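You operate a simulated robot arm through the tools that you are given. There is no shell and no other tool. Be economical: measure what you need, move in short steps, check, and stop when the job is done.

You are at the controls of a simulated robot arm. One attempt, no reset.

## Task
Take the plain grey relay out of the screw press.
Fine: dark blue knob to UP, carriage out, relay into the green relay tray, then push the empty carriage back in; the dark blue relays stay. Set down upright: plain grey relay.
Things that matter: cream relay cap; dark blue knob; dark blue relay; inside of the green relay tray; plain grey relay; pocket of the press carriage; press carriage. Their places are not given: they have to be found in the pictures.

The check looks at the end state, three seconds after you hand in, the way a careful person would. Anything else that was tipped, shoved, dropped, spilled or broken makes it a failure.

## Robot
A 7-joint arm with a two-finger parallel gripper, fixed in place. Base frame: the origin is at the foot of the arm, x ahead of it, y to its left, z up; the work surface is at about z = 0. Readings come in mm, rad, newtons and seconds.
With the tool pointing down near the work surface it reaches from about 240 to 620 mm from the base axis. Its first joint turns from -1.152 to 1.152 rad. Payload 2.6 kg.
Tool frame: the origin (TCP) lies between the finger pads and is the grasp point; the fingertips stand 30 mm ahead of it; z points along the fingers, y is the line along which they close. The gripper opens to 94 mm. The fingers are 28 mm wide and 10 mm thick; the gripper's body (50 by 96 mm) begins 55 mm behind the TCP.
Orientation is that of the tool frame in the base frame, as [roll, pitch, yaw] about the fixed x, y, z axes, in that order (R = Rz(yaw) Ry(pitch) Rx(roll)). With the fingers straight down and closing along the base's y, the tool's x points along the base's -x, its y along +y and its z along -z.

## Interface
- The arm moves only by the tool arm_command. Its argument "steps" is a list of rows, each a list of 2 entries, a list of its own where there are three numbers: the shift along the base's x, y, z in mm, then the turn, a rotation vector about the base's x, y, z in rad. In form: [[[dx, dy, dz], [rx, ry, rz]], ...]. A call has 1 to 12 rows; each row shifts and turns the commanded pose from where the row before left it. "gripper" is the closure, from 0 (fully open) to 1 (shut), set as the call begins (left out, the last holds). A row lasts 0.2 s, in which the tool goes at most 50 mm and 0.15 rad; a call with a longer step from one row to the next is refused whole, and so is a gripper value outside its range. A pose out of reach is approached as far as the arm can. The call stops where the force on the tool passes 80 N (or 10 N more than at its start, if that is more) or the arm is blocked; 0.2 s more then pass. The fingers move at their own pace (about 72 mm/s each) and stop on an object; they squeeze with about 28 N. The grip force told is the motor's: it shows also when the fingers shut on nothing. Time passes only in rows, and 0.2 s behind the last, so rows that do not move let the fingers close. It gives the time, the measured TCP pose, the force on the tool (base axes), the opening and the grip force at its end, in the units of the frame above (readings bear some noise), with the torque about the TCP (base axes, N m) and any sound that the robot's microphone picked up.
- Cameras (640 x 400 px; columns grow to the right, rows downward): "scene" is fixed at [50.1, 448.2, 568.5]; the picture's right is [-0.60, -0.80, 0.00], its down [-0.41, 0.31, -0.86] and it looks along [0.68, -0.52, -0.52] (base axes); focal length 261 px, centre (320, 200). "wrist" rides on the gripper at [76, 14, -103] in the tool frame; the picture's right is [-0.18, 0.98, 0.00], its down [-0.75, -0.14, -0.64] and it looks along [-0.63, -0.12, 0.77] (tool axes); focal length 243 px, centre (320, 200).
- grab_frame(camera): a new picture of that camera. It takes no simulated time.
- probe_pixels(camera, pixels): there is no depth. For up to 12 entries [column, row, z] of the newest picture of that camera ("zoom" is the newest enlarged one), the place [x, y] in the base frame at which the ray of that pixel passes the height z, good to about 2 mm. It takes no simulated time.
- inspect(camera, box): a new picture of the part [left, top, right, bottom] of that camera's present view, enlarged. It takes no simulated time.
- hand_in(): hands the job in; it is judged then, once.

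Keep the steps short. Do not move on a guess: measure, check each grasp and each placing, and mend mistakes. In all there are 80 turns and 34 pictures (those below and enlarged ones count). Leave the gripper open and the arm clear of the work at the hand-in unless told otherwise, and finish with a single line.

The tools are called after "Emit:" as name(argument=value, ...) on one line, values as JSON. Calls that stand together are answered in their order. arm_command: Moves the arm, as the interface text tells. Its arguments: {"type":"object","properties":{"steps":{"type":"array"},"gripper":{"type":"number"}},"required":["steps"]} The other tools are called the same way: grab_frame (camera) takes a picture; probe_pixels (camera, pixels) gives the place at which the rays of pixels pass given heights; inspect (camera, box) takes an enlarged picture of a part of a camera's view; hand_in () hands the job in.

At the start:

```text
t: 0.0
ee_pos: [352.4, 96.9, 416.7]
tool_rot: [3.141, -0.001, 3.14]
wrist_force: [0.4, -0.6, 0.2]
wrist_torque: [0.01, -0.05, 0.01]
finger_gap: 94.2
finger_force: 0.0
```

scene: 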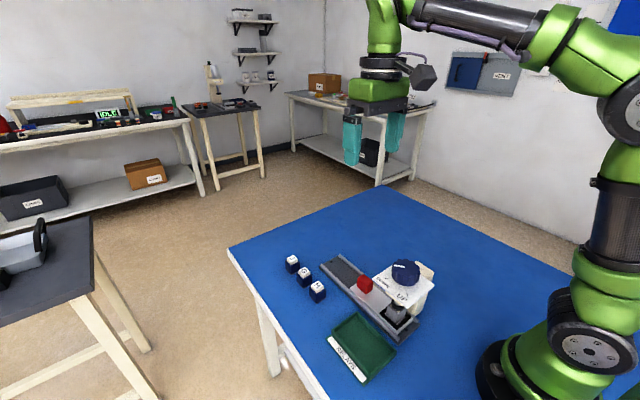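
wrist: 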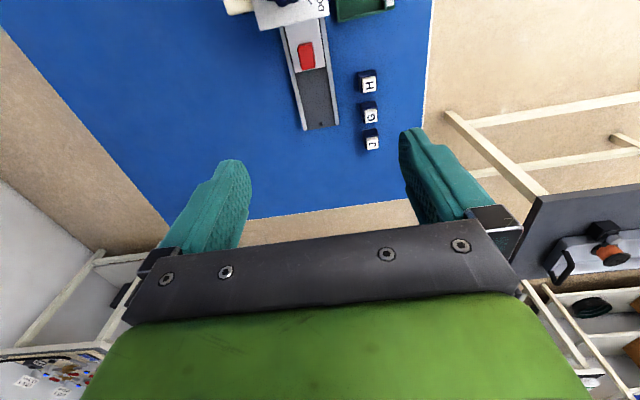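

I see the press near scene pixel (400,290), with three dark blue relays at (292,263), (304,275) and (317,290), and the green tray at (362,345). I'll enlarge the press first.

Emit:
inspect(camera="scene", box=[310, 240, 450, 340])

Emit:
inspect(camera="scene", box=[260, 240, 460, 390])

```text
4.00 times, centred on (380, 290) of scene
```

zoom: 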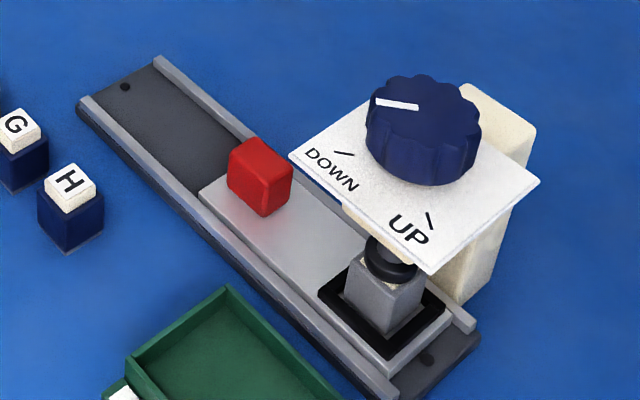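

```text
2.67 times, centred on (360, 315) of scene
```

zoom: 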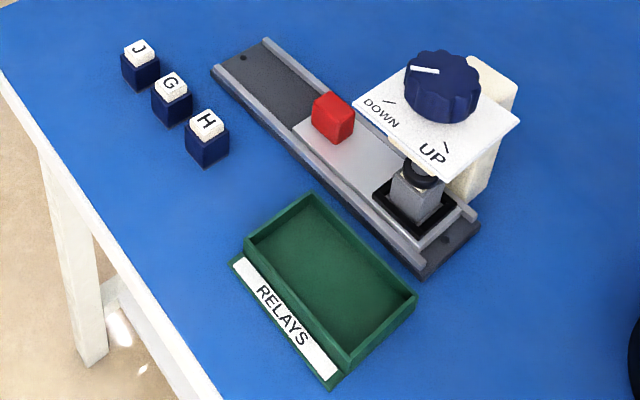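

The knob's white line points to DOWN, and the UP tick is to its lower right. Next I'll measure the main features at several heights.

Emit:
probe_pixels(camera="zoom", pixels=[[215, 78, 0], [420, 275, 0], [478, 232, 0], [265, 40, 10], [322, 140, 15], [333, 108, 40], [415, 225, 20], [440, 75, 110], [440, 75, 140], [435, 190, 80], [435, 190, 110], [468, 200, 0]])

Emit:
probe_pixels(camera="zoom", pixels=[[142, 90, 0], [173, 125, 0], [207, 167, 0], [232, 265, 0], [330, 388, 0], [415, 295, 30], [310, 195, 30], [245, 240, 30], [350, 355, 30], [330, 275, 3], [343, 358, 30], [415, 310, 0]])

Emit:
grab_frame(camera="wrist")

```text
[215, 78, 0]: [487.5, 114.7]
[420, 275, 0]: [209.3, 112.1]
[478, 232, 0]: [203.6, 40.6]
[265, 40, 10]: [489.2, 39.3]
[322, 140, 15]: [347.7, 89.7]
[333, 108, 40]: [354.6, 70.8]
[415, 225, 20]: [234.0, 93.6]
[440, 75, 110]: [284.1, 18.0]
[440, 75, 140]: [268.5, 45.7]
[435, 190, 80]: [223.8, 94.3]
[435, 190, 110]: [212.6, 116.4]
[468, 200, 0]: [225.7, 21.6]
```

```text
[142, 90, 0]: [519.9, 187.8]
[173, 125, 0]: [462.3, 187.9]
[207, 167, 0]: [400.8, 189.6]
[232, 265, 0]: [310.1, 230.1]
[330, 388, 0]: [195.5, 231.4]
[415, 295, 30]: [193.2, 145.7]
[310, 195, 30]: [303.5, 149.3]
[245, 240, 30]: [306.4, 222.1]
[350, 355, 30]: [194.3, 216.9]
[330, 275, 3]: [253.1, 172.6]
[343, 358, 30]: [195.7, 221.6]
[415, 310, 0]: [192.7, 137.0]
```

```text
29 pictures are left
```

wrist: 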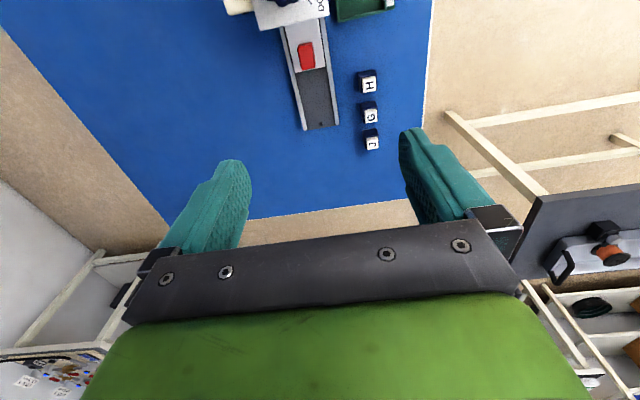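

The rail runs along x (about 204 to 490 at y ≈ 76), and the carriage pulls out toward +x. I'll move the arm back at its present height so the wrist camera sees the knob from above.

Emit:
arm_command(steps=[[[-30, -7, 0], [0, 0, 0]], [[-30, -7, 0], [0, 0, 0]], [[-32, -6, 0], [0, 0, 0]], [[0, 0, 0], [0, 0, 0]]], gripper=0)

Emit:
inspect(camera="wrist", box=[200, 0, 440, 150])

```text
t: 1.0
ee_pos: [260.4, 78.1, 418.5]
tool_rot: [3.14, 0.001, -3.141]
wrist_force: [0.0, 1.0, 0.5]
wrist_torque: [0.02, 0.02, -0.02]
finger_gap: 94.2
finger_force: 0.1
```

```text
2.67 times, centred on (320, 75) of wrist
```

zoom: 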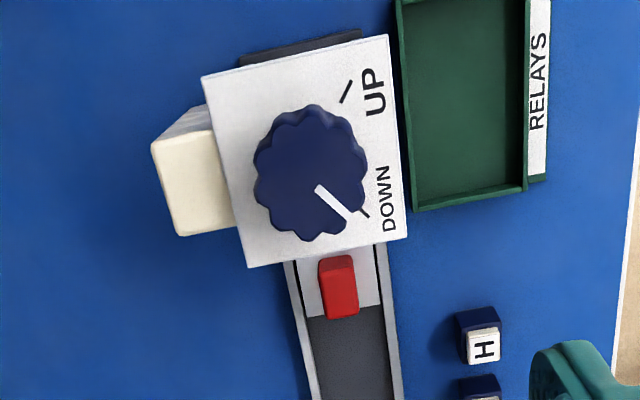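

The wrist view shows the knob, plate, UP tick and DOWN tick clearly. I'll triangulate the knob's height from the plate corners in both views.

Emit:
probe_pixels(camera="scene", pixels=[[407.5, 308, 100], [407.5, 308, 160], [372.5, 278.8, 100], [372.5, 278.8, 160], [405, 265, 140], [405, 265, 180], [395, 266, 180], [395, 266, 140], [435, 285, 100], [435, 285, 160]])

Emit:
probe_pixels(camera="zoom", pixels=[[390, 35, 100], [390, 35, 160], [408, 240, 100], [408, 240, 160], [311, 172, 140], [311, 172, 180], [320, 187, 140], [320, 187, 180], [202, 75, 100], [202, 75, 160], [248, 268, 100], [248, 268, 160]])

```text
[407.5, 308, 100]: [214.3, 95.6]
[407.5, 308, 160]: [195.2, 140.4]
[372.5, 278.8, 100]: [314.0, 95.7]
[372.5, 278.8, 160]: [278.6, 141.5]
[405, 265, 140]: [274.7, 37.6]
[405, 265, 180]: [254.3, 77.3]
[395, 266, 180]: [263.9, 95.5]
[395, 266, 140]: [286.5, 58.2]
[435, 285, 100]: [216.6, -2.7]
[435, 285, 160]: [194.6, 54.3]
```

```text
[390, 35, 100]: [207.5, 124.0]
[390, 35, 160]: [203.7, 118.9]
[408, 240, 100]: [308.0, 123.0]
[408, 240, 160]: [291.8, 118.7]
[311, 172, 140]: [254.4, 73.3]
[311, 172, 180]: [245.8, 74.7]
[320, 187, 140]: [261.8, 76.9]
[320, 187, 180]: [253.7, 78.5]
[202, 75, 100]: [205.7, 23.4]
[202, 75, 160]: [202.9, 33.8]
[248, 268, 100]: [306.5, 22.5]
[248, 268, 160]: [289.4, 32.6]
```

The plate sits at z ≈ 134 with its centre near (252, 75), and the knob top is at about z 172. Next I'll find the angles of the ticks and the white line.

Emit:
probe_pixels(camera="zoom", pixels=[[359, 208, 134], [368, 216, 134], [340, 102, 134], [352, 82, 134], [319, 186, 172], [350, 216, 172], [254, 180, 165], [367, 165, 165], [315, 105, 165], [308, 241, 165], [318, 257, 60], [358, 310, 40]])

Emit:
probe_pixels(camera="scene", pixels=[[391, 271, 172], [420, 272, 172], [406, 259, 172], [406, 286, 140], [394, 265, 172], [404, 267, 172]])

```text
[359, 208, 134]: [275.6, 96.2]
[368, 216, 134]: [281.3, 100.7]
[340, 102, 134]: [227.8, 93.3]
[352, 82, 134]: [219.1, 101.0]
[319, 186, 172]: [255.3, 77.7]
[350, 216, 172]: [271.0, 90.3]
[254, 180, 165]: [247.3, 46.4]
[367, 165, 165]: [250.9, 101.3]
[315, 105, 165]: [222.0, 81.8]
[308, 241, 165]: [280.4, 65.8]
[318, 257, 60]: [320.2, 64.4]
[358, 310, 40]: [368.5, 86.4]
```

```text
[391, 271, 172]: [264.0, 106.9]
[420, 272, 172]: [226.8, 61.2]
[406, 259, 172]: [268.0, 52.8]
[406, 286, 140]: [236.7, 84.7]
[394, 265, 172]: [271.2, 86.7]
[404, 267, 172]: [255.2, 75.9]
```

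The knob centre is about (251, 74). The line stands at about 40° (DOWN) and UP is at about 140°, so the turn is roughly +100° about z. I'll pre-turn the gripper by -0.87 rad above the knob and come down partway.

Emit:
arm_command(steps=[[[-2, -1, -30], [0, 0, -0.145]], [[-2, -1, -30], [0, 0, -0.145]], [[-2, -1, -30], [0, 0, -0.145]], [[-2, -1, -30], [0, 0, -0.145]], [[-1, 0, -30], [0, 0, -0.145]], [[0, 0, -30], [0, 0, -0.145]], [[0, 0, 0], [0, 0, 0]]])

Emit:
grab_frame(camera="scene")

```text
t: 2.6
ee_pos: [251.0, 73.6, 237.2]
tool_rot: [-3.141, 0.001, 2.27]
wrist_force: [0.1, 0.5, -0.6]
wrist_torque: [0.02, -0.03, -0.01]
finger_gap: 93.9
finger_force: 0.0
```

```text
27 pictures are left
```

scene: 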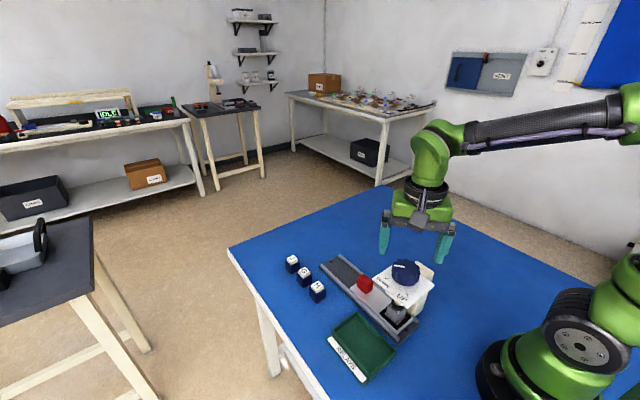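

The gripper is above the knob. I'll descend to TCP z ≈ 173, which puts the tips at about 143, just above the plate.

Emit:
arm_command(steps=[[[0, 0, -25], [0, 0, 0]], [[0, 0, -25], [0, 0, 0]], [[0, 0, -14], [0, 0, 0]], [[0, 0, 0], [0, 0, 0]]])

Emit:
inspect(camera="scene", box=[340, 210, 480, 310])

```text
t: 3.6
ee_pos: [251.7, 73.1, 173.6]
tool_rot: [3.142, 0.0, 2.271]
wrist_force: [-0.3, -0.4, 0.4]
wrist_torque: [-0.03, 0.03, 0.05]
finger_gap: 94.1
finger_force: 0.1
```

```text
4.00 times, centred on (410, 260) of scene
```

zoom: 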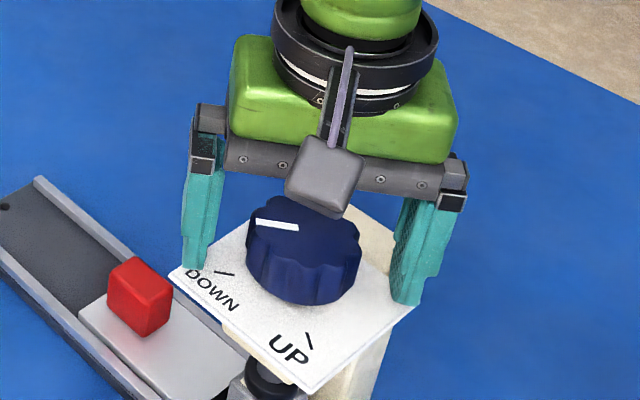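

The fingers straddle the knob evenly, so I'll close.

Emit:
arm_command(steps=[[[0, 0, 0], [0, 0, 0]], [[0, 0, 0], [0, 0, 0]], [[0, 0, 0], [0, 0, 0]]], gripper=1)

```text
t: 4.4
ee_pos: [250.9, 74.8, 174.9]
tool_rot: [-3.142, -0.002, 2.272]
wrist_force: [-2.3, 5.2, -0.5]
wrist_torque: [-0.02, 0.0, 0.01]
finger_gap: 56.3
finger_force: 45.3
```

The grip holds at 56 mm with little side force. I'll turn +0.145 rad per row, starting with half the turn.

Emit:
arm_command(steps=[[[0, 0.5, 0], [0, 0, 0.12]], [[0, 0.5, 0], [0, 0, 0.12]], [[0, 0, 0], [0, 0, 0.12]], [[0, 0, 0], [0, 0, 0.12]], [[0, 0, 0], [0, 0, 0.12]], [[0, 0, 0], [0, 0, 0.12]], [[0, 0, 0], [0, 0, 0]]])

Emit:
inspect(camera="scene", box=[340, 210, 480, 310])

```text
t: 6.0
ee_pos: [251.0, 74.5, 174.0]
tool_rot: [-3.141, -0.002, 2.994]
wrist_force: [-18.8, -0.1, 25.0]
wrist_torque: [-0.1, 0.18, 0.05]
finger_gap: 55.8
finger_force: 45.6
```

```text
4.00 times, centred on (410, 260) of scene
```

zoom: 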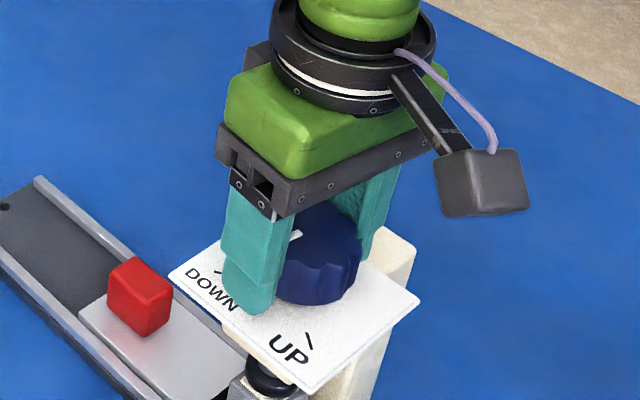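

The knob turns with the grip, and a 25 N upward push suggests it rises a little on its screw. I'll relieve it slightly upward and continue.

Emit:
arm_command(steps=[[[-0.7, 0, 1], [0, 0, 0.1]], [[-0.7, 0, 1], [0, 0, 0.1]], [[0, 0, 0.3], [0, 0, 0.1]], [[0, 0, 0.3], [0, 0, 0.1]], [[0, 0, 0.3], [0, 0, 0.1]], [[0, 0, 0], [0, 0, 0]]])

```text
t: 7.4
ee_pos: [251.0, 75.5, 176.3]
tool_rot: [-3.141, -0.002, -2.788]
wrist_force: [13.2, 18.2, -41.9]
wrist_torque: [-0.18, 0.09, 0.05]
finger_gap: 55.0
finger_force: 44.5
```

Now it pulls down by 42 N, so the knob does not rise and I overcompensated. I'll go down 1.8 mm, correct x and y, and continue toward 100°.

Emit:
arm_command(steps=[[[0.3, 0.4, -1], [0, 0, 0]], [[0.3, 0.4, -0.8], [0, 0, 0.05]], [[0, 0, 0], [0, 0, 0.1]], [[0, 0, 0], [0, 0, 0.1]], [[0, 0, 0], [0, 0, 0.1]], [[0, 0, 0], [0, 0, 0]]])

Emit:
inspect(camera="wrist", box=[160, 0, 480, 200])

Emit:
inspect(camera="scene", box=[340, 210, 480, 310])

```text
t: 8.8
ee_pos: [250.5, 74.8, 175.2]
tool_rot: [3.14, -0.005, -2.444]
wrist_force: [-28.0, -7.8, 39.1]
wrist_torque: [0.06, 0.02, 0.03]
finger_gap: 55.1
finger_force: 45.3
```

```text
2.00 times, centred on (320, 100) of wrist
```

zoom: 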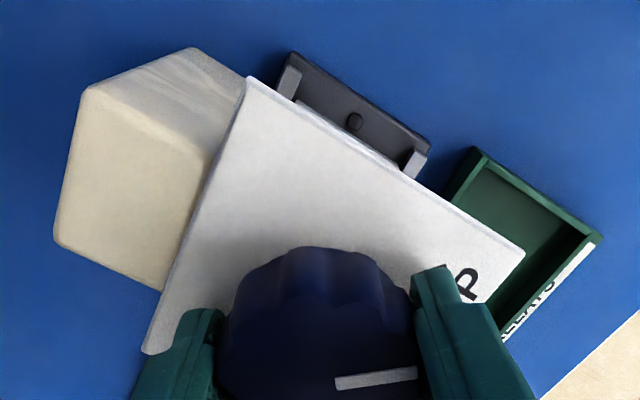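

```text
4.00 times, centred on (410, 260) of scene
```

zoom: 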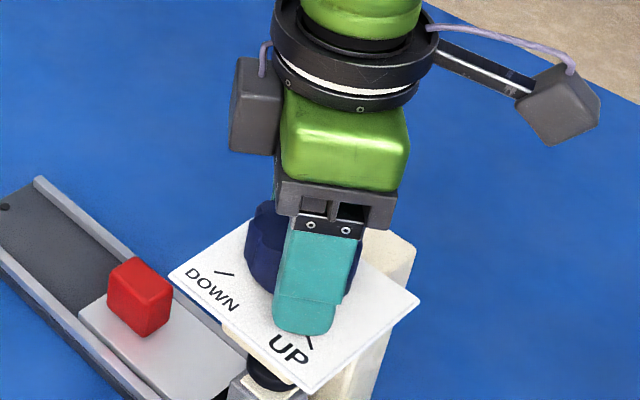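

I've turned about 90° so far, and the UP tick needs about 10° more. I'll relieve the force and add 0.18 rad.

Emit:
arm_command(steps=[[[-0.5, 0, 0.6], [0, 0, 0.06]], [[-0.3, 0, 0.4], [0, 0, 0.06]], [[0, 0, 0], [0, 0, 0.06]], [[0, 0, 0], [0, 0, 0]]])

```text
t: 9.8
ee_pos: [251.2, 74.3, 175.8]
tool_rot: [-3.139, 0.0, -2.264]
wrist_force: [-0.8, -3.8, 0.9]
wrist_torque: [-0.12, 0.28, -1.19]
finger_gap: 55.0
finger_force: 45.5
```

A torque of -1.19 N m now resists, so I've probably hit the stop. I'll open, lift clear and look.

Emit:
arm_command(steps=[[[0, 0, 0], [0, 0, 0]], [[0, 0, 0], [0, 0, 0]], [[0, 0, 0], [0, 0, 0]], [[0, 0, 40], [0, 0, 0]], [[0, 0, 40], [0, 0, 0]], [[0, 0, 40], [0, 0, -0.14]], [[0, 0, 40], [0, 0, -0.14]], [[0, 0, 40], [0, 0, -0.14]], [[0, 0, 40], [0, 0, -0.14]], [[0, 0, 0], [0, 0, -0.14]], [[0, 0, 0], [0, 0, -0.14]], [[0, 0, 0], [0, 0, 0]]], gripper=0)

Emit:
inspect(camera="wrist", box=[200, 0, 440, 150])

Emit:
inspect(camera="scene", box=[310, 240, 450, 340])

```text
t: 12.4
ee_pos: [249.8, 74.7, 415.7]
tool_rot: [-3.141, 0.0, -3.105]
wrist_force: [-1.0, -0.9, 0.5]
wrist_torque: [-0.01, 0.01, -0.02]
finger_gap: 93.8
finger_force: 0.0
```

```text
2.67 times, centred on (320, 75) of wrist
```

zoom: 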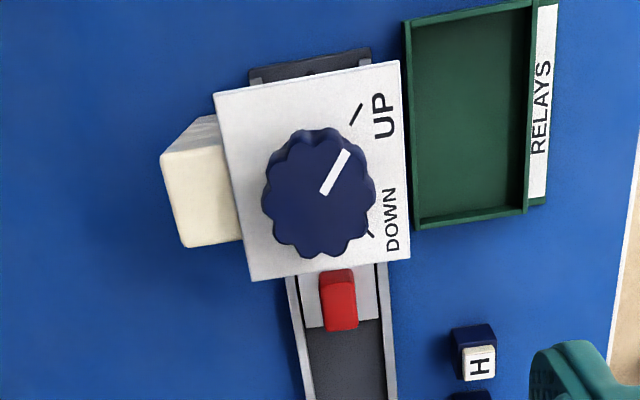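

```text
4.00 times, centred on (380, 290) of scene
```

zoom: 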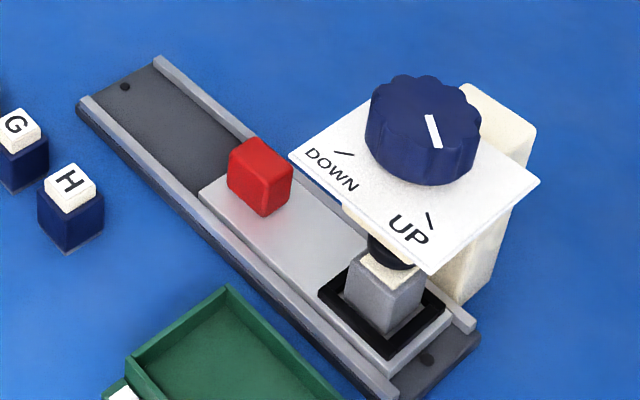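

The line now points at UP, the plunger has lifted, and the relay's cream cap is visible. Next I'll triangulate the red handle, the carriage and the relay.

Emit:
probe_pixels(camera="zoom", pixels=[[293, 168, 40], [293, 168, 60], [265, 182, 40], [265, 182, 60], [230, 150, 50], [258, 138, 50], [263, 215, 20], [200, 190, 20], [318, 292, 20], [380, 362, 20], [447, 305, 20], [382, 335, 20]])

Emit:
inspect(camera="wrist", box=[260, 80, 380, 155])

```text
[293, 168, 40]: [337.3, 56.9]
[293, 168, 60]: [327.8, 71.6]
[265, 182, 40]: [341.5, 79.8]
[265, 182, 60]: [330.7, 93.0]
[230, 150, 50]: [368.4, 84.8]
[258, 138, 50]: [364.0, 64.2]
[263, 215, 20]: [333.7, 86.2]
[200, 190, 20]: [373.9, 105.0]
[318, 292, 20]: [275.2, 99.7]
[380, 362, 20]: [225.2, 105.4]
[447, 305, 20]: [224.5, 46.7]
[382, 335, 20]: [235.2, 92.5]
```

```text
5.33 times, centred on (320, 118) of wrist
```

zoom: 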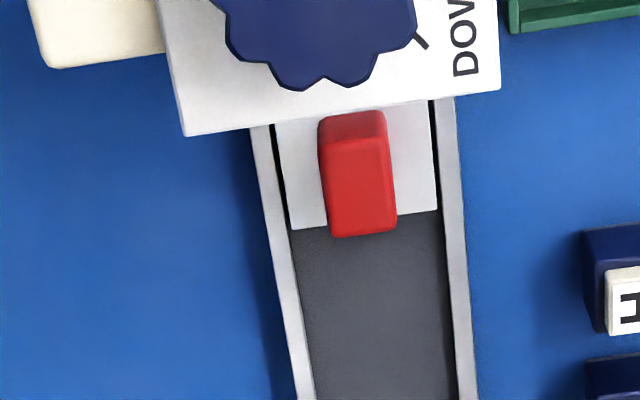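

Emit:
probe_pixels(camera="zoom", pixels=[[325, 153, 40], [325, 153, 60], [388, 150, 40], [388, 150, 60], [397, 228, 50], [332, 235, 50], [318, 125, 20], [291, 230, 20], [438, 210, 20], [278, 125, 20], [428, 105, 20], [248, 140, 10]])

```text
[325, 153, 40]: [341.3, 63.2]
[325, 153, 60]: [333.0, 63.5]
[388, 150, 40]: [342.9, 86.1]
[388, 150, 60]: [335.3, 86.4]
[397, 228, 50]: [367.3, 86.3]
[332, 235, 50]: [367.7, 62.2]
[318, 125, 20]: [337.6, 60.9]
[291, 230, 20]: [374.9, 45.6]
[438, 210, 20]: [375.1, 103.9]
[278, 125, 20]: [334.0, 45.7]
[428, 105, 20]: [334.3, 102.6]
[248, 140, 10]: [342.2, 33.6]
```

The handle spans x 338–367 and y 63–86 with its top at z ≈ 50. The carriage top is at about z 19 and y 46–103. The wrist camera would strike the knob with the present yaw, so I'll turn to yaw ≈ 1.57 (closing along x, camera toward +y) above the handle.

Emit:
arm_command(steps=[[[20, 0, 0], [0, 0, -0.146]], [[20, 0, 0], [0, 0, -0.146]], [[20, 0, 0], [0, 0, -0.146]], [[20, 0, 0], [0, 0, -0.146]], [[22, 0, 0], [0, 0, -0.146]], [[0, 0, -30], [0, 0, -0.146]], [[0, 0, -30], [0, 0, -0.146]], [[0, 0, -30], [0, 0, -0.146]], [[0, 0, -30], [0, 0, -0.146]], [[0, 0, -30], [0, 0, -0.146]], [[0, 0, -30], [0, 0, -0.147]], [[0, 0, 0], [0, 0, 0]]], gripper=0.5)

```text
t: 15.0
ee_pos: [351.8, 77.1, 234.8]
tool_rot: [3.141, -0.001, 1.572]
wrist_force: [-0.1, 0.0, -0.2]
wrist_torque: [0.01, 0.02, 0.01]
finger_gap: 47.0
finger_force: 0.0
```

The pose is good. I'll lean the tool 0.1 rad so the body keeps off the plate, then descend to z ≈ 120 and check.

Emit:
arm_command(steps=[[[0.5, -1, -38], [0, 0.1, 0]], [[0, -1, -38], [0, 0, 0]], [[0, -0.5, -38], [0, 0, 0]], [[0, 0, 0], [0, 0, 0]]])

Emit:
inspect(camera="scene", box=[310, 200, 450, 300])

```text
t: 16.0
ee_pos: [352.9, 73.3, 122.3]
tool_rot: [-3.042, 0.0, 1.574]
wrist_force: [0.1, -1.0, -0.2]
wrist_torque: [-0.02, 0.0, 0.02]
finger_gap: 46.7
finger_force: 0.0
```

```text
4.00 times, centred on (380, 250) of scene
```

zoom: 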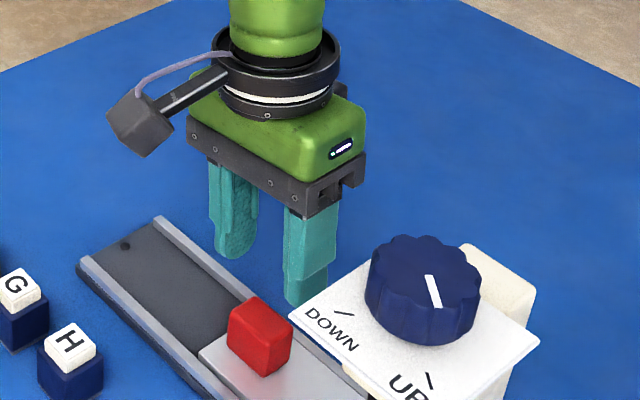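

The gripper is clear of the plate. I'll descend to TCP z ≈ 60.

Emit:
arm_command(steps=[[[0, 0.5, -25], [0, 0, 0]], [[0, 0.5, -25], [0, 0, 0]], [[0, 0, -12], [0, 0, 0]], [[0, 0, 0], [0, 0, 0]]])

Emit:
inspect(camera="scene", box=[310, 210, 450, 310])

```text
t: 17.0
ee_pos: [353.4, 72.5, 58.8]
tool_rot: [-3.042, 0.0, 1.573]
wrist_force: [-0.2, -0.3, 0.0]
wrist_torque: [0.02, 0.0, -0.01]
finger_gap: 47.2
finger_force: 0.0
```

```text
4.00 times, centred on (380, 260) of scene
```

zoom: 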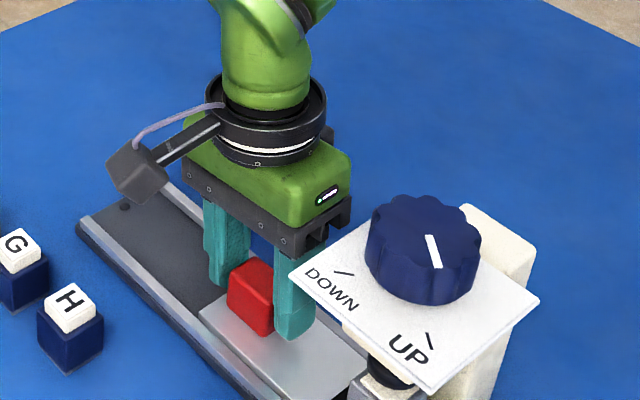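

The fingers straddle the red handle, so I'll close on it.

Emit:
arm_command(steps=[[[0, 0, 0], [0, 0, 0]], [[0, 0, 0], [0, 0, 0]], [[0, 0, 0], [0, 0, 0]]], gripper=1)

```text
t: 17.8
ee_pos: [352.5, 72.7, 59.6]
tool_rot: [-3.043, 0.0, 1.572]
wrist_force: [-2.7, 0.8, -5.7]
wrist_torque: [-0.07, -1.02, -0.43]
finger_gap: 38.5
finger_force: 44.7
```

The gap holds at 38.5 mm with firm contact. I'll try a gentle pull along +x.

Emit:
arm_command(steps=[[[5, 0, 0], [0, 0, 0]], [[5, 0, 0], [0, 0, 0]], [[5, 0, 0], [0, 0, 0]], [[5, 0, 0], [0, 0, 0]], [[0, 0, 0], [0, 0, 0]]])

Emit:
inspect(camera="scene", box=[310, 210, 450, 310])

```text
t: 19.0
ee_pos: [372.0, 74.3, 59.2]
tool_rot: [-3.042, 0.0, 1.576]
wrist_force: [0.8, -1.4, -11.9]
wrist_torque: [0.3, -1.26, -0.33]
finger_gap: 38.4
finger_force: 45.5
```

```text
4.00 times, centred on (380, 260) of scene
```

zoom: 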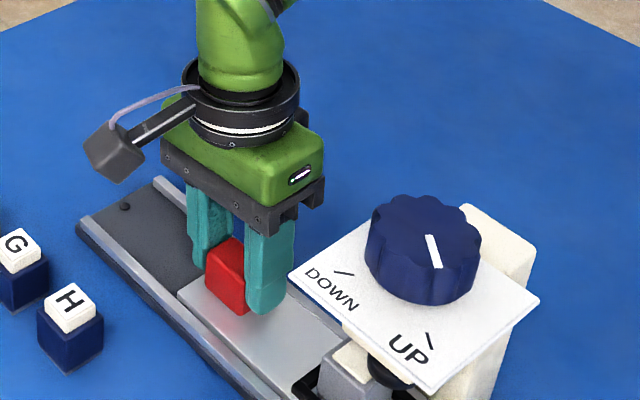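

The carriage follows smoothly, so I'll keep pulling.

Emit:
arm_command(steps=[[[8, 0, 0], [0, 0, 0]], [[8, 0, 0], [0, 0, 0]], [[8, 0, 0], [0, 0, 0]], [[8, 0, 0], [0, 0, 0]], [[8, 0, 0], [0, 0, 0]], [[8, 0, 0], [0, 0, 0]], [[8, 0, 0], [0, 0, 0]], [[8, 0, 0], [0, 0, 0]], [[8, 0, 0], [0, 0, 0]], [[0, 0, 0], [0, 0, 0]]])

Emit:
inspect(camera="scene", box=[310, 210, 450, 310])

```text
t: 21.2
ee_pos: [445.7, 72.9, 58.6]
tool_rot: [-3.043, 0.0, 1.572]
wrist_force: [0.1, -5.7, 2.4]
wrist_torque: [-0.73, -1.09, -0.36]
finger_gap: 38.3
finger_force: 45.0
```

```text
4.00 times, centred on (380, 260) of scene
```

zoom: 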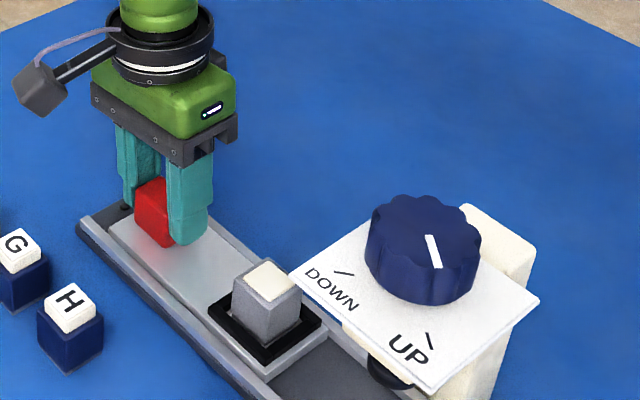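

The relay is out in the open. I'll ease a little further to find the out-stop.

Emit:
arm_command(steps=[[[5, 0, 0], [0, 0, 0]], [[5, 0, 0], [0, 0, 0]], [[4, 0, 0], [0, 0, 0]], [[0, 0, 0], [0, 0, 0]]])

```text
t: 22.2
ee_pos: [451.6, 73.9, 57.4]
tool_rot: [-3.015, -0.003, 1.565]
wrist_force: [-63.4, -18.2, 43.4]
wrist_torque: [0.01, 0.55, 0.88]
finger_gap: 39.1
finger_force: 44.8
```

I hit the stop at about x 451 (63 N). I'll back off, release and lift to look.

Emit:
arm_command(steps=[[[-5, 0, 0], [0, 0, 0]], [[-3, 0, 0], [0, 0, 0]], [[0, 0, 0], [0, 0, 0]]])

Emit:
arm_command(steps=[[[0, 0, 0], [0, 0, 0]], [[0, 0, 0], [0, 0, 0]], [[0, 0, 40], [0, 0, 0]], [[0, 0, 40], [0, 0, 0]], [[0, 0, 40], [0, 0, 0]], [[0, 0, 40], [0, 0, 0]], [[0, 0, 0], [0, -0.1, 0]], [[0, 0, 0], [0, 0, 0]]], gripper=0.42)

Emit:
inspect(camera="scene", box=[310, 240, 450, 340])

```text
t: 23.0
ee_pos: [451.7, 74.0, 58.9]
tool_rot: [-3.044, -0.001, 1.571]
wrist_force: [-0.3, -7.7, -11.1]
wrist_torque: [0.36, -1.13, -0.77]
finger_gap: 38.1
finger_force: 45.4
```

```text
t: 24.8
ee_pos: [450.0, 73.6, 219.8]
tool_rot: [3.14, 0.001, 1.574]
wrist_force: [-0.2, 0.2, -0.3]
wrist_torque: [-0.01, 0.02, 0.03]
finger_gap: 54.5
finger_force: 0.1
```

```text
4.00 times, centred on (380, 290) of scene
```

zoom: 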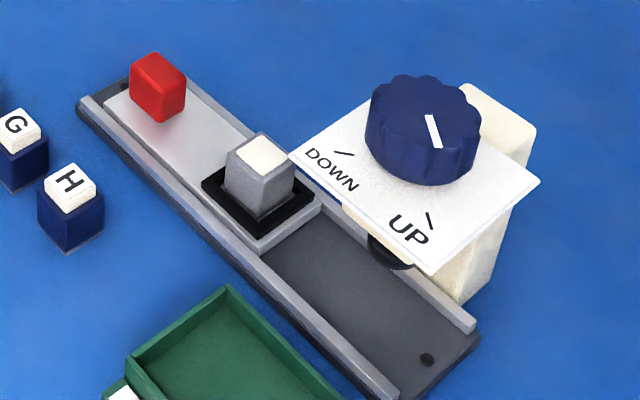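

The carriage is at its stop with the relay exposed. I'll move above the relay (expected near x 350, y 75) and view it with the wrist camera.

Emit:
arm_command(steps=[[[-35, 0, 0], [0, 0, 0]], [[-35, 0, 0], [0, 0, 0]], [[-30, 0, 0], [0, 0, 0]], [[0, 0, 0], [0, 0, 0]]])

Emit:
inspect(camera="wrist", box=[200, 20, 440, 170])

Emit:
probe_pixels(camera="scene", pixels=[[356, 280.5, 50], [356, 280.5, 60], [356, 280.5, 70], [367.5, 279.5, 60], [364.5, 294.8, 20], [366, 284, 60], [359, 275, 60], [373.5, 284, 60], [365.5, 287.3, 60]])

```text
t: 25.8
ee_pos: [350.5, 72.8, 220.1]
tool_rot: [-3.141, 0.002, 1.575]
wrist_force: [0.3, 0.0, -0.1]
wrist_torque: [0.0, -0.02, 0.01]
finger_gap: 54.6
finger_force: 0.1
```

```text
2.67 times, centred on (320, 95) of wrist
```

zoom: 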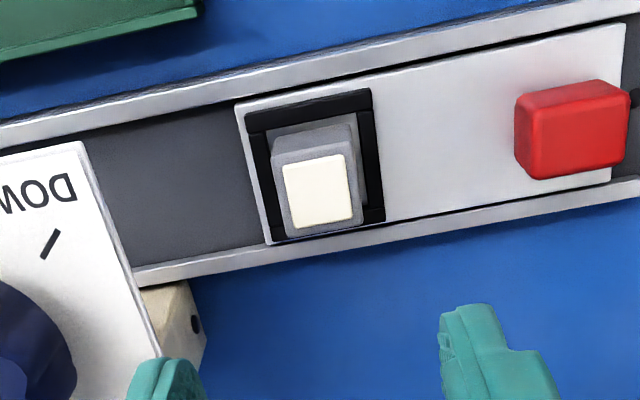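

```text
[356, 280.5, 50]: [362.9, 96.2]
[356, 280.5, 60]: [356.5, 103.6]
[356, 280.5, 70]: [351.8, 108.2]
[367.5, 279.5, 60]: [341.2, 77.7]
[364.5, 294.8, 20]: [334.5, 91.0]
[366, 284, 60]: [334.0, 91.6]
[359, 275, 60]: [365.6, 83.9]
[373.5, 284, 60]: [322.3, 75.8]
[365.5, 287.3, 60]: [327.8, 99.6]
```

I'll triangulate the relay's cap and body.

Emit:
probe_pixels(camera="zoom", pixels=[[283, 160, 50], [283, 160, 70], [343, 154, 50], [352, 220, 50], [295, 230, 50], [318, 191, 50], [318, 191, 70], [272, 160, 45], [356, 150, 45], [362, 222, 45], [287, 237, 45], [375, 88, 20]])

Emit:
probe_pixels(camera="scene", pixels=[[359, 278.25, 50], [359, 278.25, 70], [365.75, 273.25, 50], [372.5, 278, 50], [366, 282, 50], [365.8, 277.9, 40], [365.8, 277.9, 50], [365.8, 277.9, 60], [365.8, 277.9, 70]])

```text
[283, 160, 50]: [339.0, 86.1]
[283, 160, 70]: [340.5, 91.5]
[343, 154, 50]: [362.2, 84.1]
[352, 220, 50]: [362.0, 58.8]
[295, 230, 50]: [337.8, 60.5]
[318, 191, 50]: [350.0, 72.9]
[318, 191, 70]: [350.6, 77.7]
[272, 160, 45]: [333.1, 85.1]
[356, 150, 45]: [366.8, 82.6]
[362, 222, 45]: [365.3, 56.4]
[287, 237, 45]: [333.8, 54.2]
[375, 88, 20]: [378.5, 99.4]
```

```text
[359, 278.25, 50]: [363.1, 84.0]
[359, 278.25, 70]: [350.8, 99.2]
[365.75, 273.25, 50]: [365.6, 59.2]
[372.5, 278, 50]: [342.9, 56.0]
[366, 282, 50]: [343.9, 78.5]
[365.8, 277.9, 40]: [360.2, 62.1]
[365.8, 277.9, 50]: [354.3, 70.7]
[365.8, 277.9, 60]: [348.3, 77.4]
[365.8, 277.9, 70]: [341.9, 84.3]
```

The relay centre is about (350.5, 74.3), its cap top is at z ≈ 56, its body is about 31 mm wide, and the pocket rim is at about z 22. I'll descend to z ≈ 120 first and check the clearance to the plate.

Emit:
arm_command(steps=[[[0.5, 0.5, -40], [0, 0, 0]], [[0.5, 0.5, -40], [0, 0, 0]], [[0, 0.5, -20], [0, 0, 0]], [[0, 0, 0], [0, 0, 0]]])

Emit:
inspect(camera="scene", box=[310, 200, 450, 300])

```text
t: 26.8
ee_pos: [353.3, 75.1, 118.9]
tool_rot: [-3.14, 0.0, 1.573]
wrist_force: [-0.5, 0.4, 0.0]
wrist_torque: [0.06, 0.0, -0.03]
finger_gap: 54.8
finger_force: 0.0
```

```text
4.00 times, centred on (380, 250) of scene
```

zoom: 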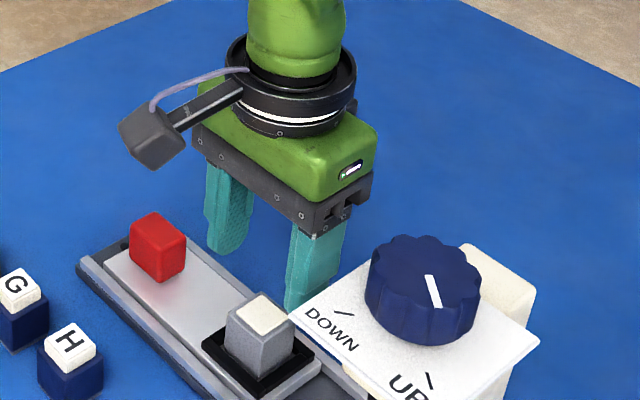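

It's clear. I'll descend to TCP z ≈ 59, with tips at about 29 on the body sides.

Emit:
arm_command(steps=[[[-0.5, 0, -20], [0, 0, 0]], [[0, -0.3, -20], [0, 0, 0]], [[0, 0, -20], [0, 0, 0]], [[0, 0, 0], [0, 0, 0]]])

Emit:
inspect(camera="scene", box=[310, 220, 450, 320])

```text
t: 27.8
ee_pos: [350.7, 76.1, 59.6]
tool_rot: [-3.141, -0.001, 1.574]
wrist_force: [-0.8, -1.0, 0.4]
wrist_torque: [0.02, -0.03, 0.01]
finger_gap: 54.2
finger_force: 0.0
```

```text
4.00 times, centred on (380, 270) of scene
```

zoom: 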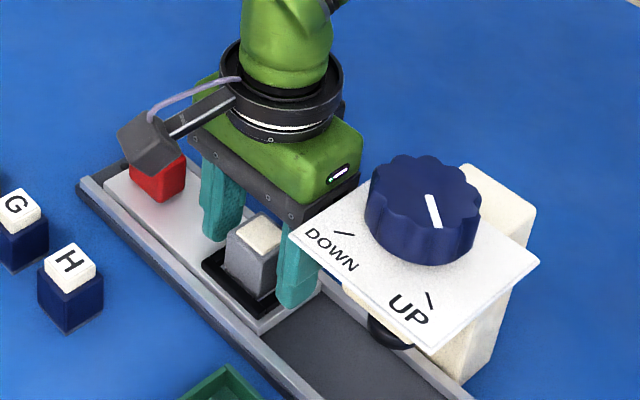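

The relay sits between the fingers, so I'll close.

Emit:
arm_command(steps=[[[0, 0, 0], [0, 0, 0]], [[0, 0, 0], [0, 0, 0]], [[0, 0, 0], [0, 0, 0]]], gripper=1)

```text
t: 28.6
ee_pos: [351.1, 74.1, 59.5]
tool_rot: [3.14, 0.001, 1.575]
wrist_force: [0.4, -0.2, 0.6]
wrist_torque: [-0.01, -0.02, -0.05]
finger_gap: 35.7
finger_force: 28.0
```

The gap is 35.7 mm with a 28 N grip and no side force. I'll lift straight up, slowly at first.

Emit:
arm_command(steps=[[[0, 0, 4], [0, 0, 0]], [[0, 0, 8], [0, 0, 0]], [[0, 0, 15], [0, 0, 0]], [[0, 0, 25], [0, 0, 0]], [[0, 0, 30], [0, 0, 0]], [[0, 0, 20], [0, 0, 0]], [[0, 0, 0], [0, 0, 0]]])

Emit:
inspect(camera="scene", box=[310, 200, 450, 300])

```text
t: 30.2
ee_pos: [351.3, 75.4, 162.3]
tool_rot: [-3.141, -0.002, 1.575]
wrist_force: [0.2, -0.5, -0.3]
wrist_torque: [-0.01, 0.0, 0.01]
finger_gap: 35.7
finger_force: 28.6
```

```text
4.00 times, centred on (380, 250) of scene
```

zoom: 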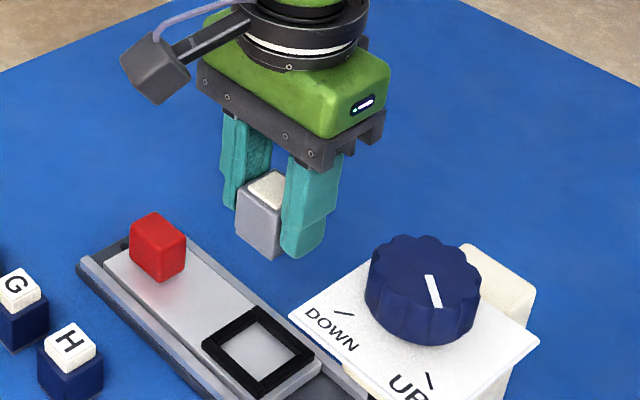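

The relay is held upright and the pocket is empty. I'll carry it to +y first, then -x to above the tray, keeping clear of the knob.

Emit:
arm_command(steps=[[[0, 25, 0], [0, 0, 0]], [[0, 25, 0], [0, 0, 0]], [[0, 25, 0], [0, 0, 0]], [[0, 26, 0], [0, 0, 0]], [[-25, 0, 0], [0, 0, 0]], [[-25, 0, 0], [0, 0, 0]], [[-25, 0, 0], [0, 0, 0]], [[-22, 0, 0], [0, 0, 0]], [[0, 0, 0], [0, 0, 0]]])

Emit:
grab_frame(camera="wrist")

Emit:
inspect(camera="scene", box=[290, 240, 470, 390])

```text
t: 32.2
ee_pos: [254.1, 177.4, 162.7]
tool_rot: [3.141, -0.001, 1.574]
wrist_force: [0.6, -0.6, -0.3]
wrist_torque: [-0.01, -0.01, -0.02]
finger_gap: 35.7
finger_force: 27.7
```

```text
10 pictures are left
```

wrist: 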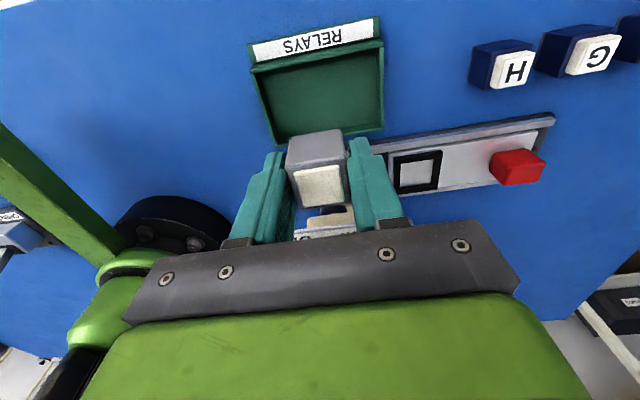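

```text
2.67 times, centred on (380, 315) of scene
```

zoom: 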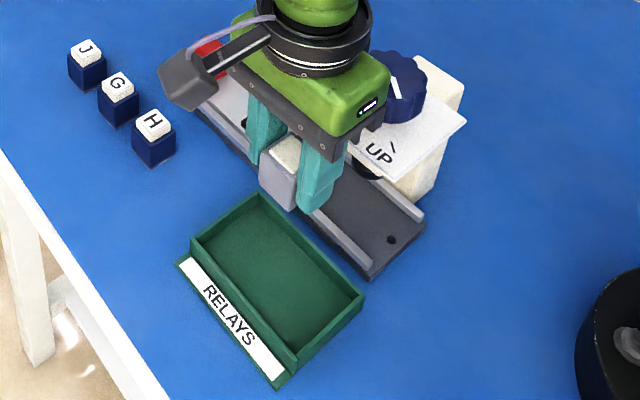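

I'll measure the tray's walls from both views.

Emit:
probe_pixels(camera="wrist", pixels=[[251, 70, 18], [251, 70, 28], [382, 40, 18], [382, 40, 28], [384, 128, 18], [384, 128, 28], [275, 146, 18], [275, 146, 28], [262, 77, 3], [377, 54, 3], [378, 123, 3]])

Emit:
probe_pixels(camera="zoom", pixels=[[190, 240, 18], [190, 240, 28], [257, 192, 18], [257, 192, 28], [365, 295, 18], [365, 295, 28], [297, 358, 18], [297, 358, 28], [298, 345, 3], [205, 240, 3], [350, 287, 3]])

```text
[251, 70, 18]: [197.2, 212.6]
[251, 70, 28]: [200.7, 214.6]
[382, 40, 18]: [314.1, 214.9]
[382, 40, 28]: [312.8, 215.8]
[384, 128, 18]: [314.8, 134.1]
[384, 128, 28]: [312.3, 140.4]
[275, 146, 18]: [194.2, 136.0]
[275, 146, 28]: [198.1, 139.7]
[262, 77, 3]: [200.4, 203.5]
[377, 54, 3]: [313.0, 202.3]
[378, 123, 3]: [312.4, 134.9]
```

```text
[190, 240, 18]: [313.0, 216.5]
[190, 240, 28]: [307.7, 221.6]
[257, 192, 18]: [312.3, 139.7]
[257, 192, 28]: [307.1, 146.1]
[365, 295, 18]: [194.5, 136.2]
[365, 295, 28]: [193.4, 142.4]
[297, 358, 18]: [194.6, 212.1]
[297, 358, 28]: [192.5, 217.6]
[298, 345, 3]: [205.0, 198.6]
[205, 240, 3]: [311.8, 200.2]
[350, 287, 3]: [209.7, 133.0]
```

The tray spans x 195–313 and y 136–214 with walls about 18 mm high, so the gripper is centred over it. I'll lower to z ≈ 52.

Emit:
arm_command(steps=[[[0, -2, -30], [0, 0, 0]], [[0, 0, -30], [0, 0, 0]], [[0, 0, -30], [0, 0, 0]], [[0, 0, -14], [0, 0, 0]], [[0, 0, -6], [0, 0, 0]], [[0, 0, 0], [0, 0, 0]]])

Emit:
inspect(camera="scene", box=[310, 280, 450, 380])

```text
t: 33.6
ee_pos: [253.8, 174.0, 51.4]
tool_rot: [-3.141, -0.001, 1.573]
wrist_force: [0.4, -0.6, -0.9]
wrist_torque: [0.0, -0.01, 0.02]
finger_gap: 35.6
finger_force: 28.2
```

```text
4.00 times, centred on (380, 330) of scene
```

zoom: 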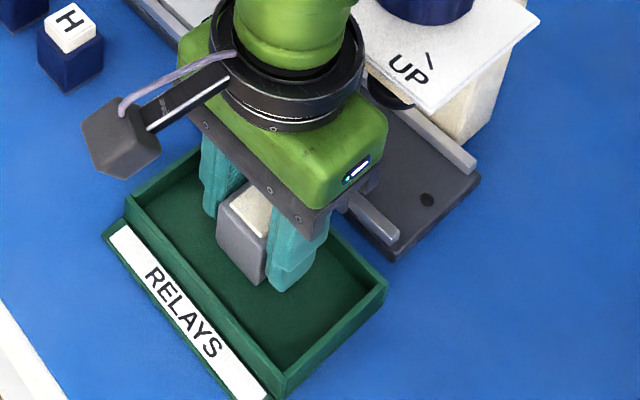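

The relay is inside the tray, just above the floor. I'll lower it in 1 to 2 mm steps until contact.

Emit:
arm_command(steps=[[[0, 0, -2], [0, 0, 0]], [[0, 0, -2], [0, 0, 0]], [[0, 0, -1], [0, 0, 0]], [[0, 0, -1], [0, 0, 0]], [[0, 0, 0], [0, 0, 0]]])

```text
t: 34.8
ee_pos: [253.2, 174.7, 45.9]
tool_rot: [-3.141, 0.0, 1.573]
wrist_force: [0.6, 0.4, -1.0]
wrist_torque: [0.02, 0.02, -0.03]
finger_gap: 35.6
finger_force: 28.1
```

Emit:
arm_command(steps=[[[0, 0, -1], [0, 0, 0]], [[0, 0, -1], [0, 0, 0]], [[0, 0, 0], [0, 0, 0]]])

```text
t: 35.6
ee_pos: [253.7, 173.7, 44.1]
tool_rot: [3.141, -0.001, 1.576]
wrist_force: [-1.4, -0.7, -1.4]
wrist_torque: [0.02, 0.0, 0.0]
finger_gap: 35.6
finger_force: 28.0
```

There's no contact yet, so I'll keep lowering in small steps.

Emit:
arm_command(steps=[[[0, 0, -1], [0, 0, 0]], [[0, 0, -1], [0, 0, 0]], [[0, 0, 0], [0, 0, 0]]])

```text
t: 36.4
ee_pos: [255.4, 174.3, 41.8]
tool_rot: [3.14, -0.001, 1.572]
wrist_force: [-5.3, -4.1, 25.4]
wrist_torque: [0.0, 0.03, -0.01]
finger_gap: 35.7
finger_force: 28.8
```

The floor pushes back with 25 N, so the relay is resting on it. I'll ease up 0.8 mm, open partly and lift straight out.

Emit:
arm_command(steps=[[[0, 0, 0.8], [0, 0, 0]], [[0, 0, 0], [0, 0, 0]]])

Emit:
arm_command(steps=[[[0, 0, 0], [0, 0, 0]], [[0, 0, 0], [0, 0, 0]], [[0, 0, 10], [0, 0, 0]], [[0, 0, 20], [0, 0, 0]], [[0, 0, 35], [0, 0, 0]], [[0, 0, 35], [0, 0, 0]], [[0, 0, 35], [0, 0, 0]], [[0, 0, 35], [0, 0, 0]], [[0, 0, 0], [0, 0, 0]]], gripper=0.42)

Emit:
inspect(camera="scene", box=[290, 240, 470, 390])

```text
t: 37.0
ee_pos: [256.3, 175.6, 42.0]
tool_rot: [3.14, -0.001, 1.575]
wrist_force: [0.7, 1.8, 9.8]
wrist_torque: [0.19, -0.13, 0.0]
finger_gap: 35.8
finger_force: 28.1
```

```text
t: 39.0
ee_pos: [254.3, 173.5, 213.3]
tool_rot: [-3.14, -0.001, 1.574]
wrist_force: [0.6, 0.1, 0.0]
wrist_torque: [0.01, -0.01, -0.01]
finger_gap: 54.7
finger_force: 0.1
```

```text
2.67 times, centred on (380, 315) of scene
```

zoom: 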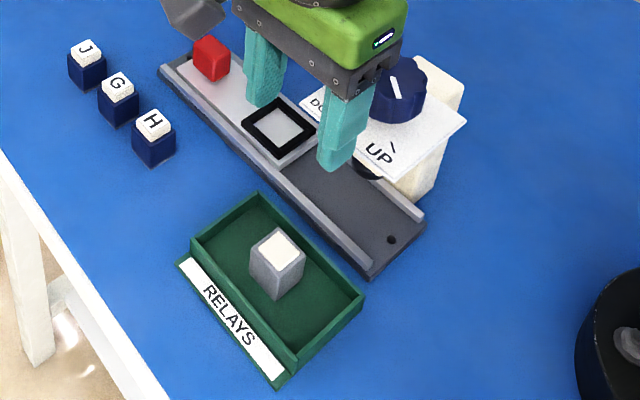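

The relay stands upright in the tray. I'll go back to the red handle with the same lean as before, moving +x first and then -y, and stay high.

Emit:
arm_command(steps=[[[40, 0, 0], [0, 0, 0]], [[40, 0, 0], [0, 0, 0]], [[40, 0, 0], [0, 0, 0]], [[40, -10, 0], [0, 0, 0]], [[38, -30, 0], [0, 0, 0]], [[0, -30, 0], [0, 0, 0]], [[0, -30, 0], [0, 0, 0]], [[0, 0, 0], [0, 0.1, 0]], [[0, 0, -35], [0, 0, 0]], [[0, 0, -35], [0, 0, 0]], [[0, 0, -30], [0, 0, 0]], [[0, 0, 0], [0, 0, 0]]], gripper=0.48)

Emit:
inspect(camera="scene", box=[280, 200, 440, 310])

```text
t: 41.6
ee_pos: [453.3, 75.2, 112.6]
tool_rot: [-3.042, 0.0, 1.574]
wrist_force: [-0.8, -0.2, 0.5]
wrist_torque: [0.02, -0.04, -0.01]
finger_gap: 48.9
finger_force: 0.0
```

```text
3.64 times, centred on (360, 255) of scene
```

zoom: 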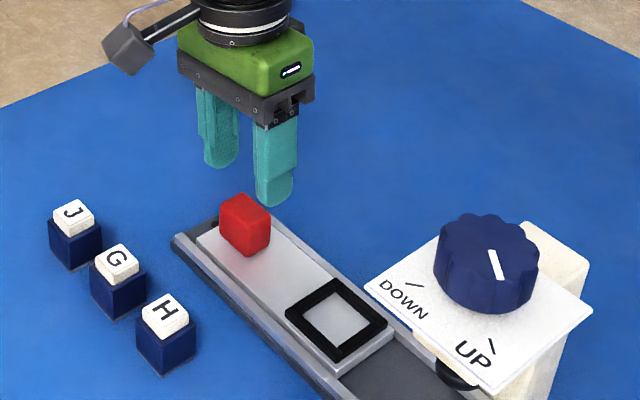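

The fingers are lined up over the handle. I'll descend to z ≈ 60, then grip.

Emit:
arm_command(steps=[[[-1, 0, -20], [0, 0, 0]], [[-0.5, 0, -20], [0, 0, 0]], [[0, 0, -12], [0, 0, 0]], [[0, 0, 0], [0, 0, 0]]])

Emit:
arm_command(steps=[[[0, 0, 0], [0, 0, 0]], [[0, 0, 0], [0, 0, 0]], [[0, 0, 0], [0, 0, 0]]], gripper=1)

```text
t: 42.6
ee_pos: [449.3, 73.7, 60.4]
tool_rot: [-3.041, 0.0, 1.576]
wrist_force: [-1.0, -0.7, 0.0]
wrist_torque: [-0.05, 0.01, -0.03]
finger_gap: 49.0
finger_force: 0.0
```

```text
t: 43.4
ee_pos: [450.0, 75.0, 60.9]
tool_rot: [-3.042, -0.001, 1.572]
wrist_force: [1.4, 0.5, -5.0]
wrist_torque: [-0.05, -1.23, -0.37]
finger_gap: 38.1
finger_force: 44.7
```

The grip matches the first one (38.1 mm). I'll push in along -x, about 94 mm to start.

Emit:
arm_command(steps=[[[-8, 0, 0], [0, 0, 0]], [[-8, 0, 0], [0, 0, 0]], [[-8, 0, 0], [0, 0, 0]], [[-8, 0, 0], [0, 0, 0]], [[-8, 0, 0], [0, 0, 0]], [[-8, 0, 0], [0, 0, 0]], [[-8, 0, 0], [0, 0, 0]], [[-8, 0, 0], [0, 0, 0]], [[-8, 0, 0], [0, 0, 0]], [[-8, 0, 0], [0, 0, 0]], [[-8, 0, 0], [0, 0, 0]], [[-6, 0, 0], [0, 0, 0]]])

```text
t: 46.0
ee_pos: [355.9, 73.4, 60.6]
tool_rot: [-3.045, 0.001, 1.573]
wrist_force: [2.1, 4.4, 2.9]
wrist_torque: [0.64, -1.3, -0.34]
finger_gap: 38.2
finger_force: 44.9
```

It's at 355.9, and the original position was 352.5. I'll push the last few millimetres until the stop.

Emit:
arm_command(steps=[[[-2, 0, 0], [0, 0, 0]], [[-1.5, 0, 0], [0, 0, 0]], [[-1, 0, 0], [0, 0, 0]], [[-1, 0, 0], [0, 0, 0]], [[0, 0, 0], [0, 0, 0]]])

```text
t: 47.2
ee_pos: [351.0, 74.8, 60.0]
tool_rot: [-3.045, -0.001, 1.574]
wrist_force: [7.8, 5.9, 3.2]
wrist_torque: [-0.26, -1.1, -0.44]
finger_gap: 38.1
finger_force: 45.1
```

The grip offset puts the fully-in position at about 350.8. I'll press a little more to confirm the stop.

Emit:
arm_command(steps=[[[-1, 0, 0], [0, 0, 0]], [[-1, 0, 0], [0, 0, 0]], [[0, 0, 0], [0, 0, 0]]])

```text
t: 48.0
ee_pos: [351.7, 73.2, 60.0]
tool_rot: [-3.049, 0.0, 1.575]
wrist_force: [26.3, 6.2, -16.7]
wrist_torque: [0.33, -1.3, -0.78]
finger_gap: 38.0
finger_force: 45.1
```

The in-stop resists with 26 N and no further motion. I'll back off the commanded 1.5 mm, release, and lift straight up.

Emit:
arm_command(steps=[[[1.3, 0, 0], [0, 0, 0]], [[0, 0, 0], [0, 0, 0]]])

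Emit:
arm_command(steps=[[[0, 0, 0], [0, 0, 0]], [[0, 0, 0], [0, 0, 0]], [[0, 0, 15], [0, 0, 0]], [[0, 0, 30], [0, 0, 0]], [[0, 0, 40], [0, 0, 0]], [[0, 0, 40], [0, 0, 0]], [[0, 0, 40], [0, 0, 0]], [[0, 0, 40], [0, 0, 0]], [[0, 0, 30], [0, -0.1, 0]], [[0, 0, 0], [0, 0, 0]]], gripper=0.48)

Emit:
inspect(camera="scene", box=[270, 230, 470, 390])

```text
t: 48.6
ee_pos: [350.9, 73.9, 61.9]
tool_rot: [-3.046, -0.002, 1.577]
wrist_force: [18.1, 6.6, -10.4]
wrist_torque: [0.07, -1.62, -0.51]
finger_gap: 37.8
finger_force: 45.0
```

```text
t: 50.8
ee_pos: [350.9, 74.0, 295.6]
tool_rot: [-3.14, -0.001, 1.572]
wrist_force: [0.1, 0.3, 0.2]
wrist_torque: [-0.02, -0.04, 0.01]
finger_gap: 48.7
finger_force: 0.0
```

```text
2.50 times, centred on (370, 310) of scene
```

zoom: 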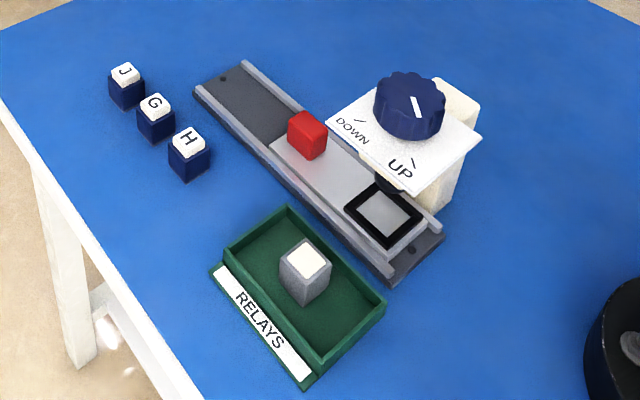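

The carriage is in, the knob is at UP, the relay is upright in the tray, and the blue relays haven't moved. I'll open the gripper fully and rise a little more.

Emit:
arm_command(steps=[[[0, 0, 40], [0, 0, 0]], [[0, 0, 40], [0, 0, 0]], [[0, 0, 0], [0, 0, 0]]], gripper=0)

Emit:
hand_in()

```text
t: 51.6
ee_pos: [349.7, 72.9, 375.2]
tool_rot: [-3.141, 0.0, 1.574]
wrist_force: [0.6, 0.5, -0.5]
wrist_torque: [-0.02, 0.0, 0.05]
finger_gap: 94.1
finger_force: 0.0
```

```text
The job is handed in.
```

Handed in: the knob is at UP, the plain grey relay stands upright in the green tray, the empty carriage is back in against its stop, and the dark blue relays were left where they were.
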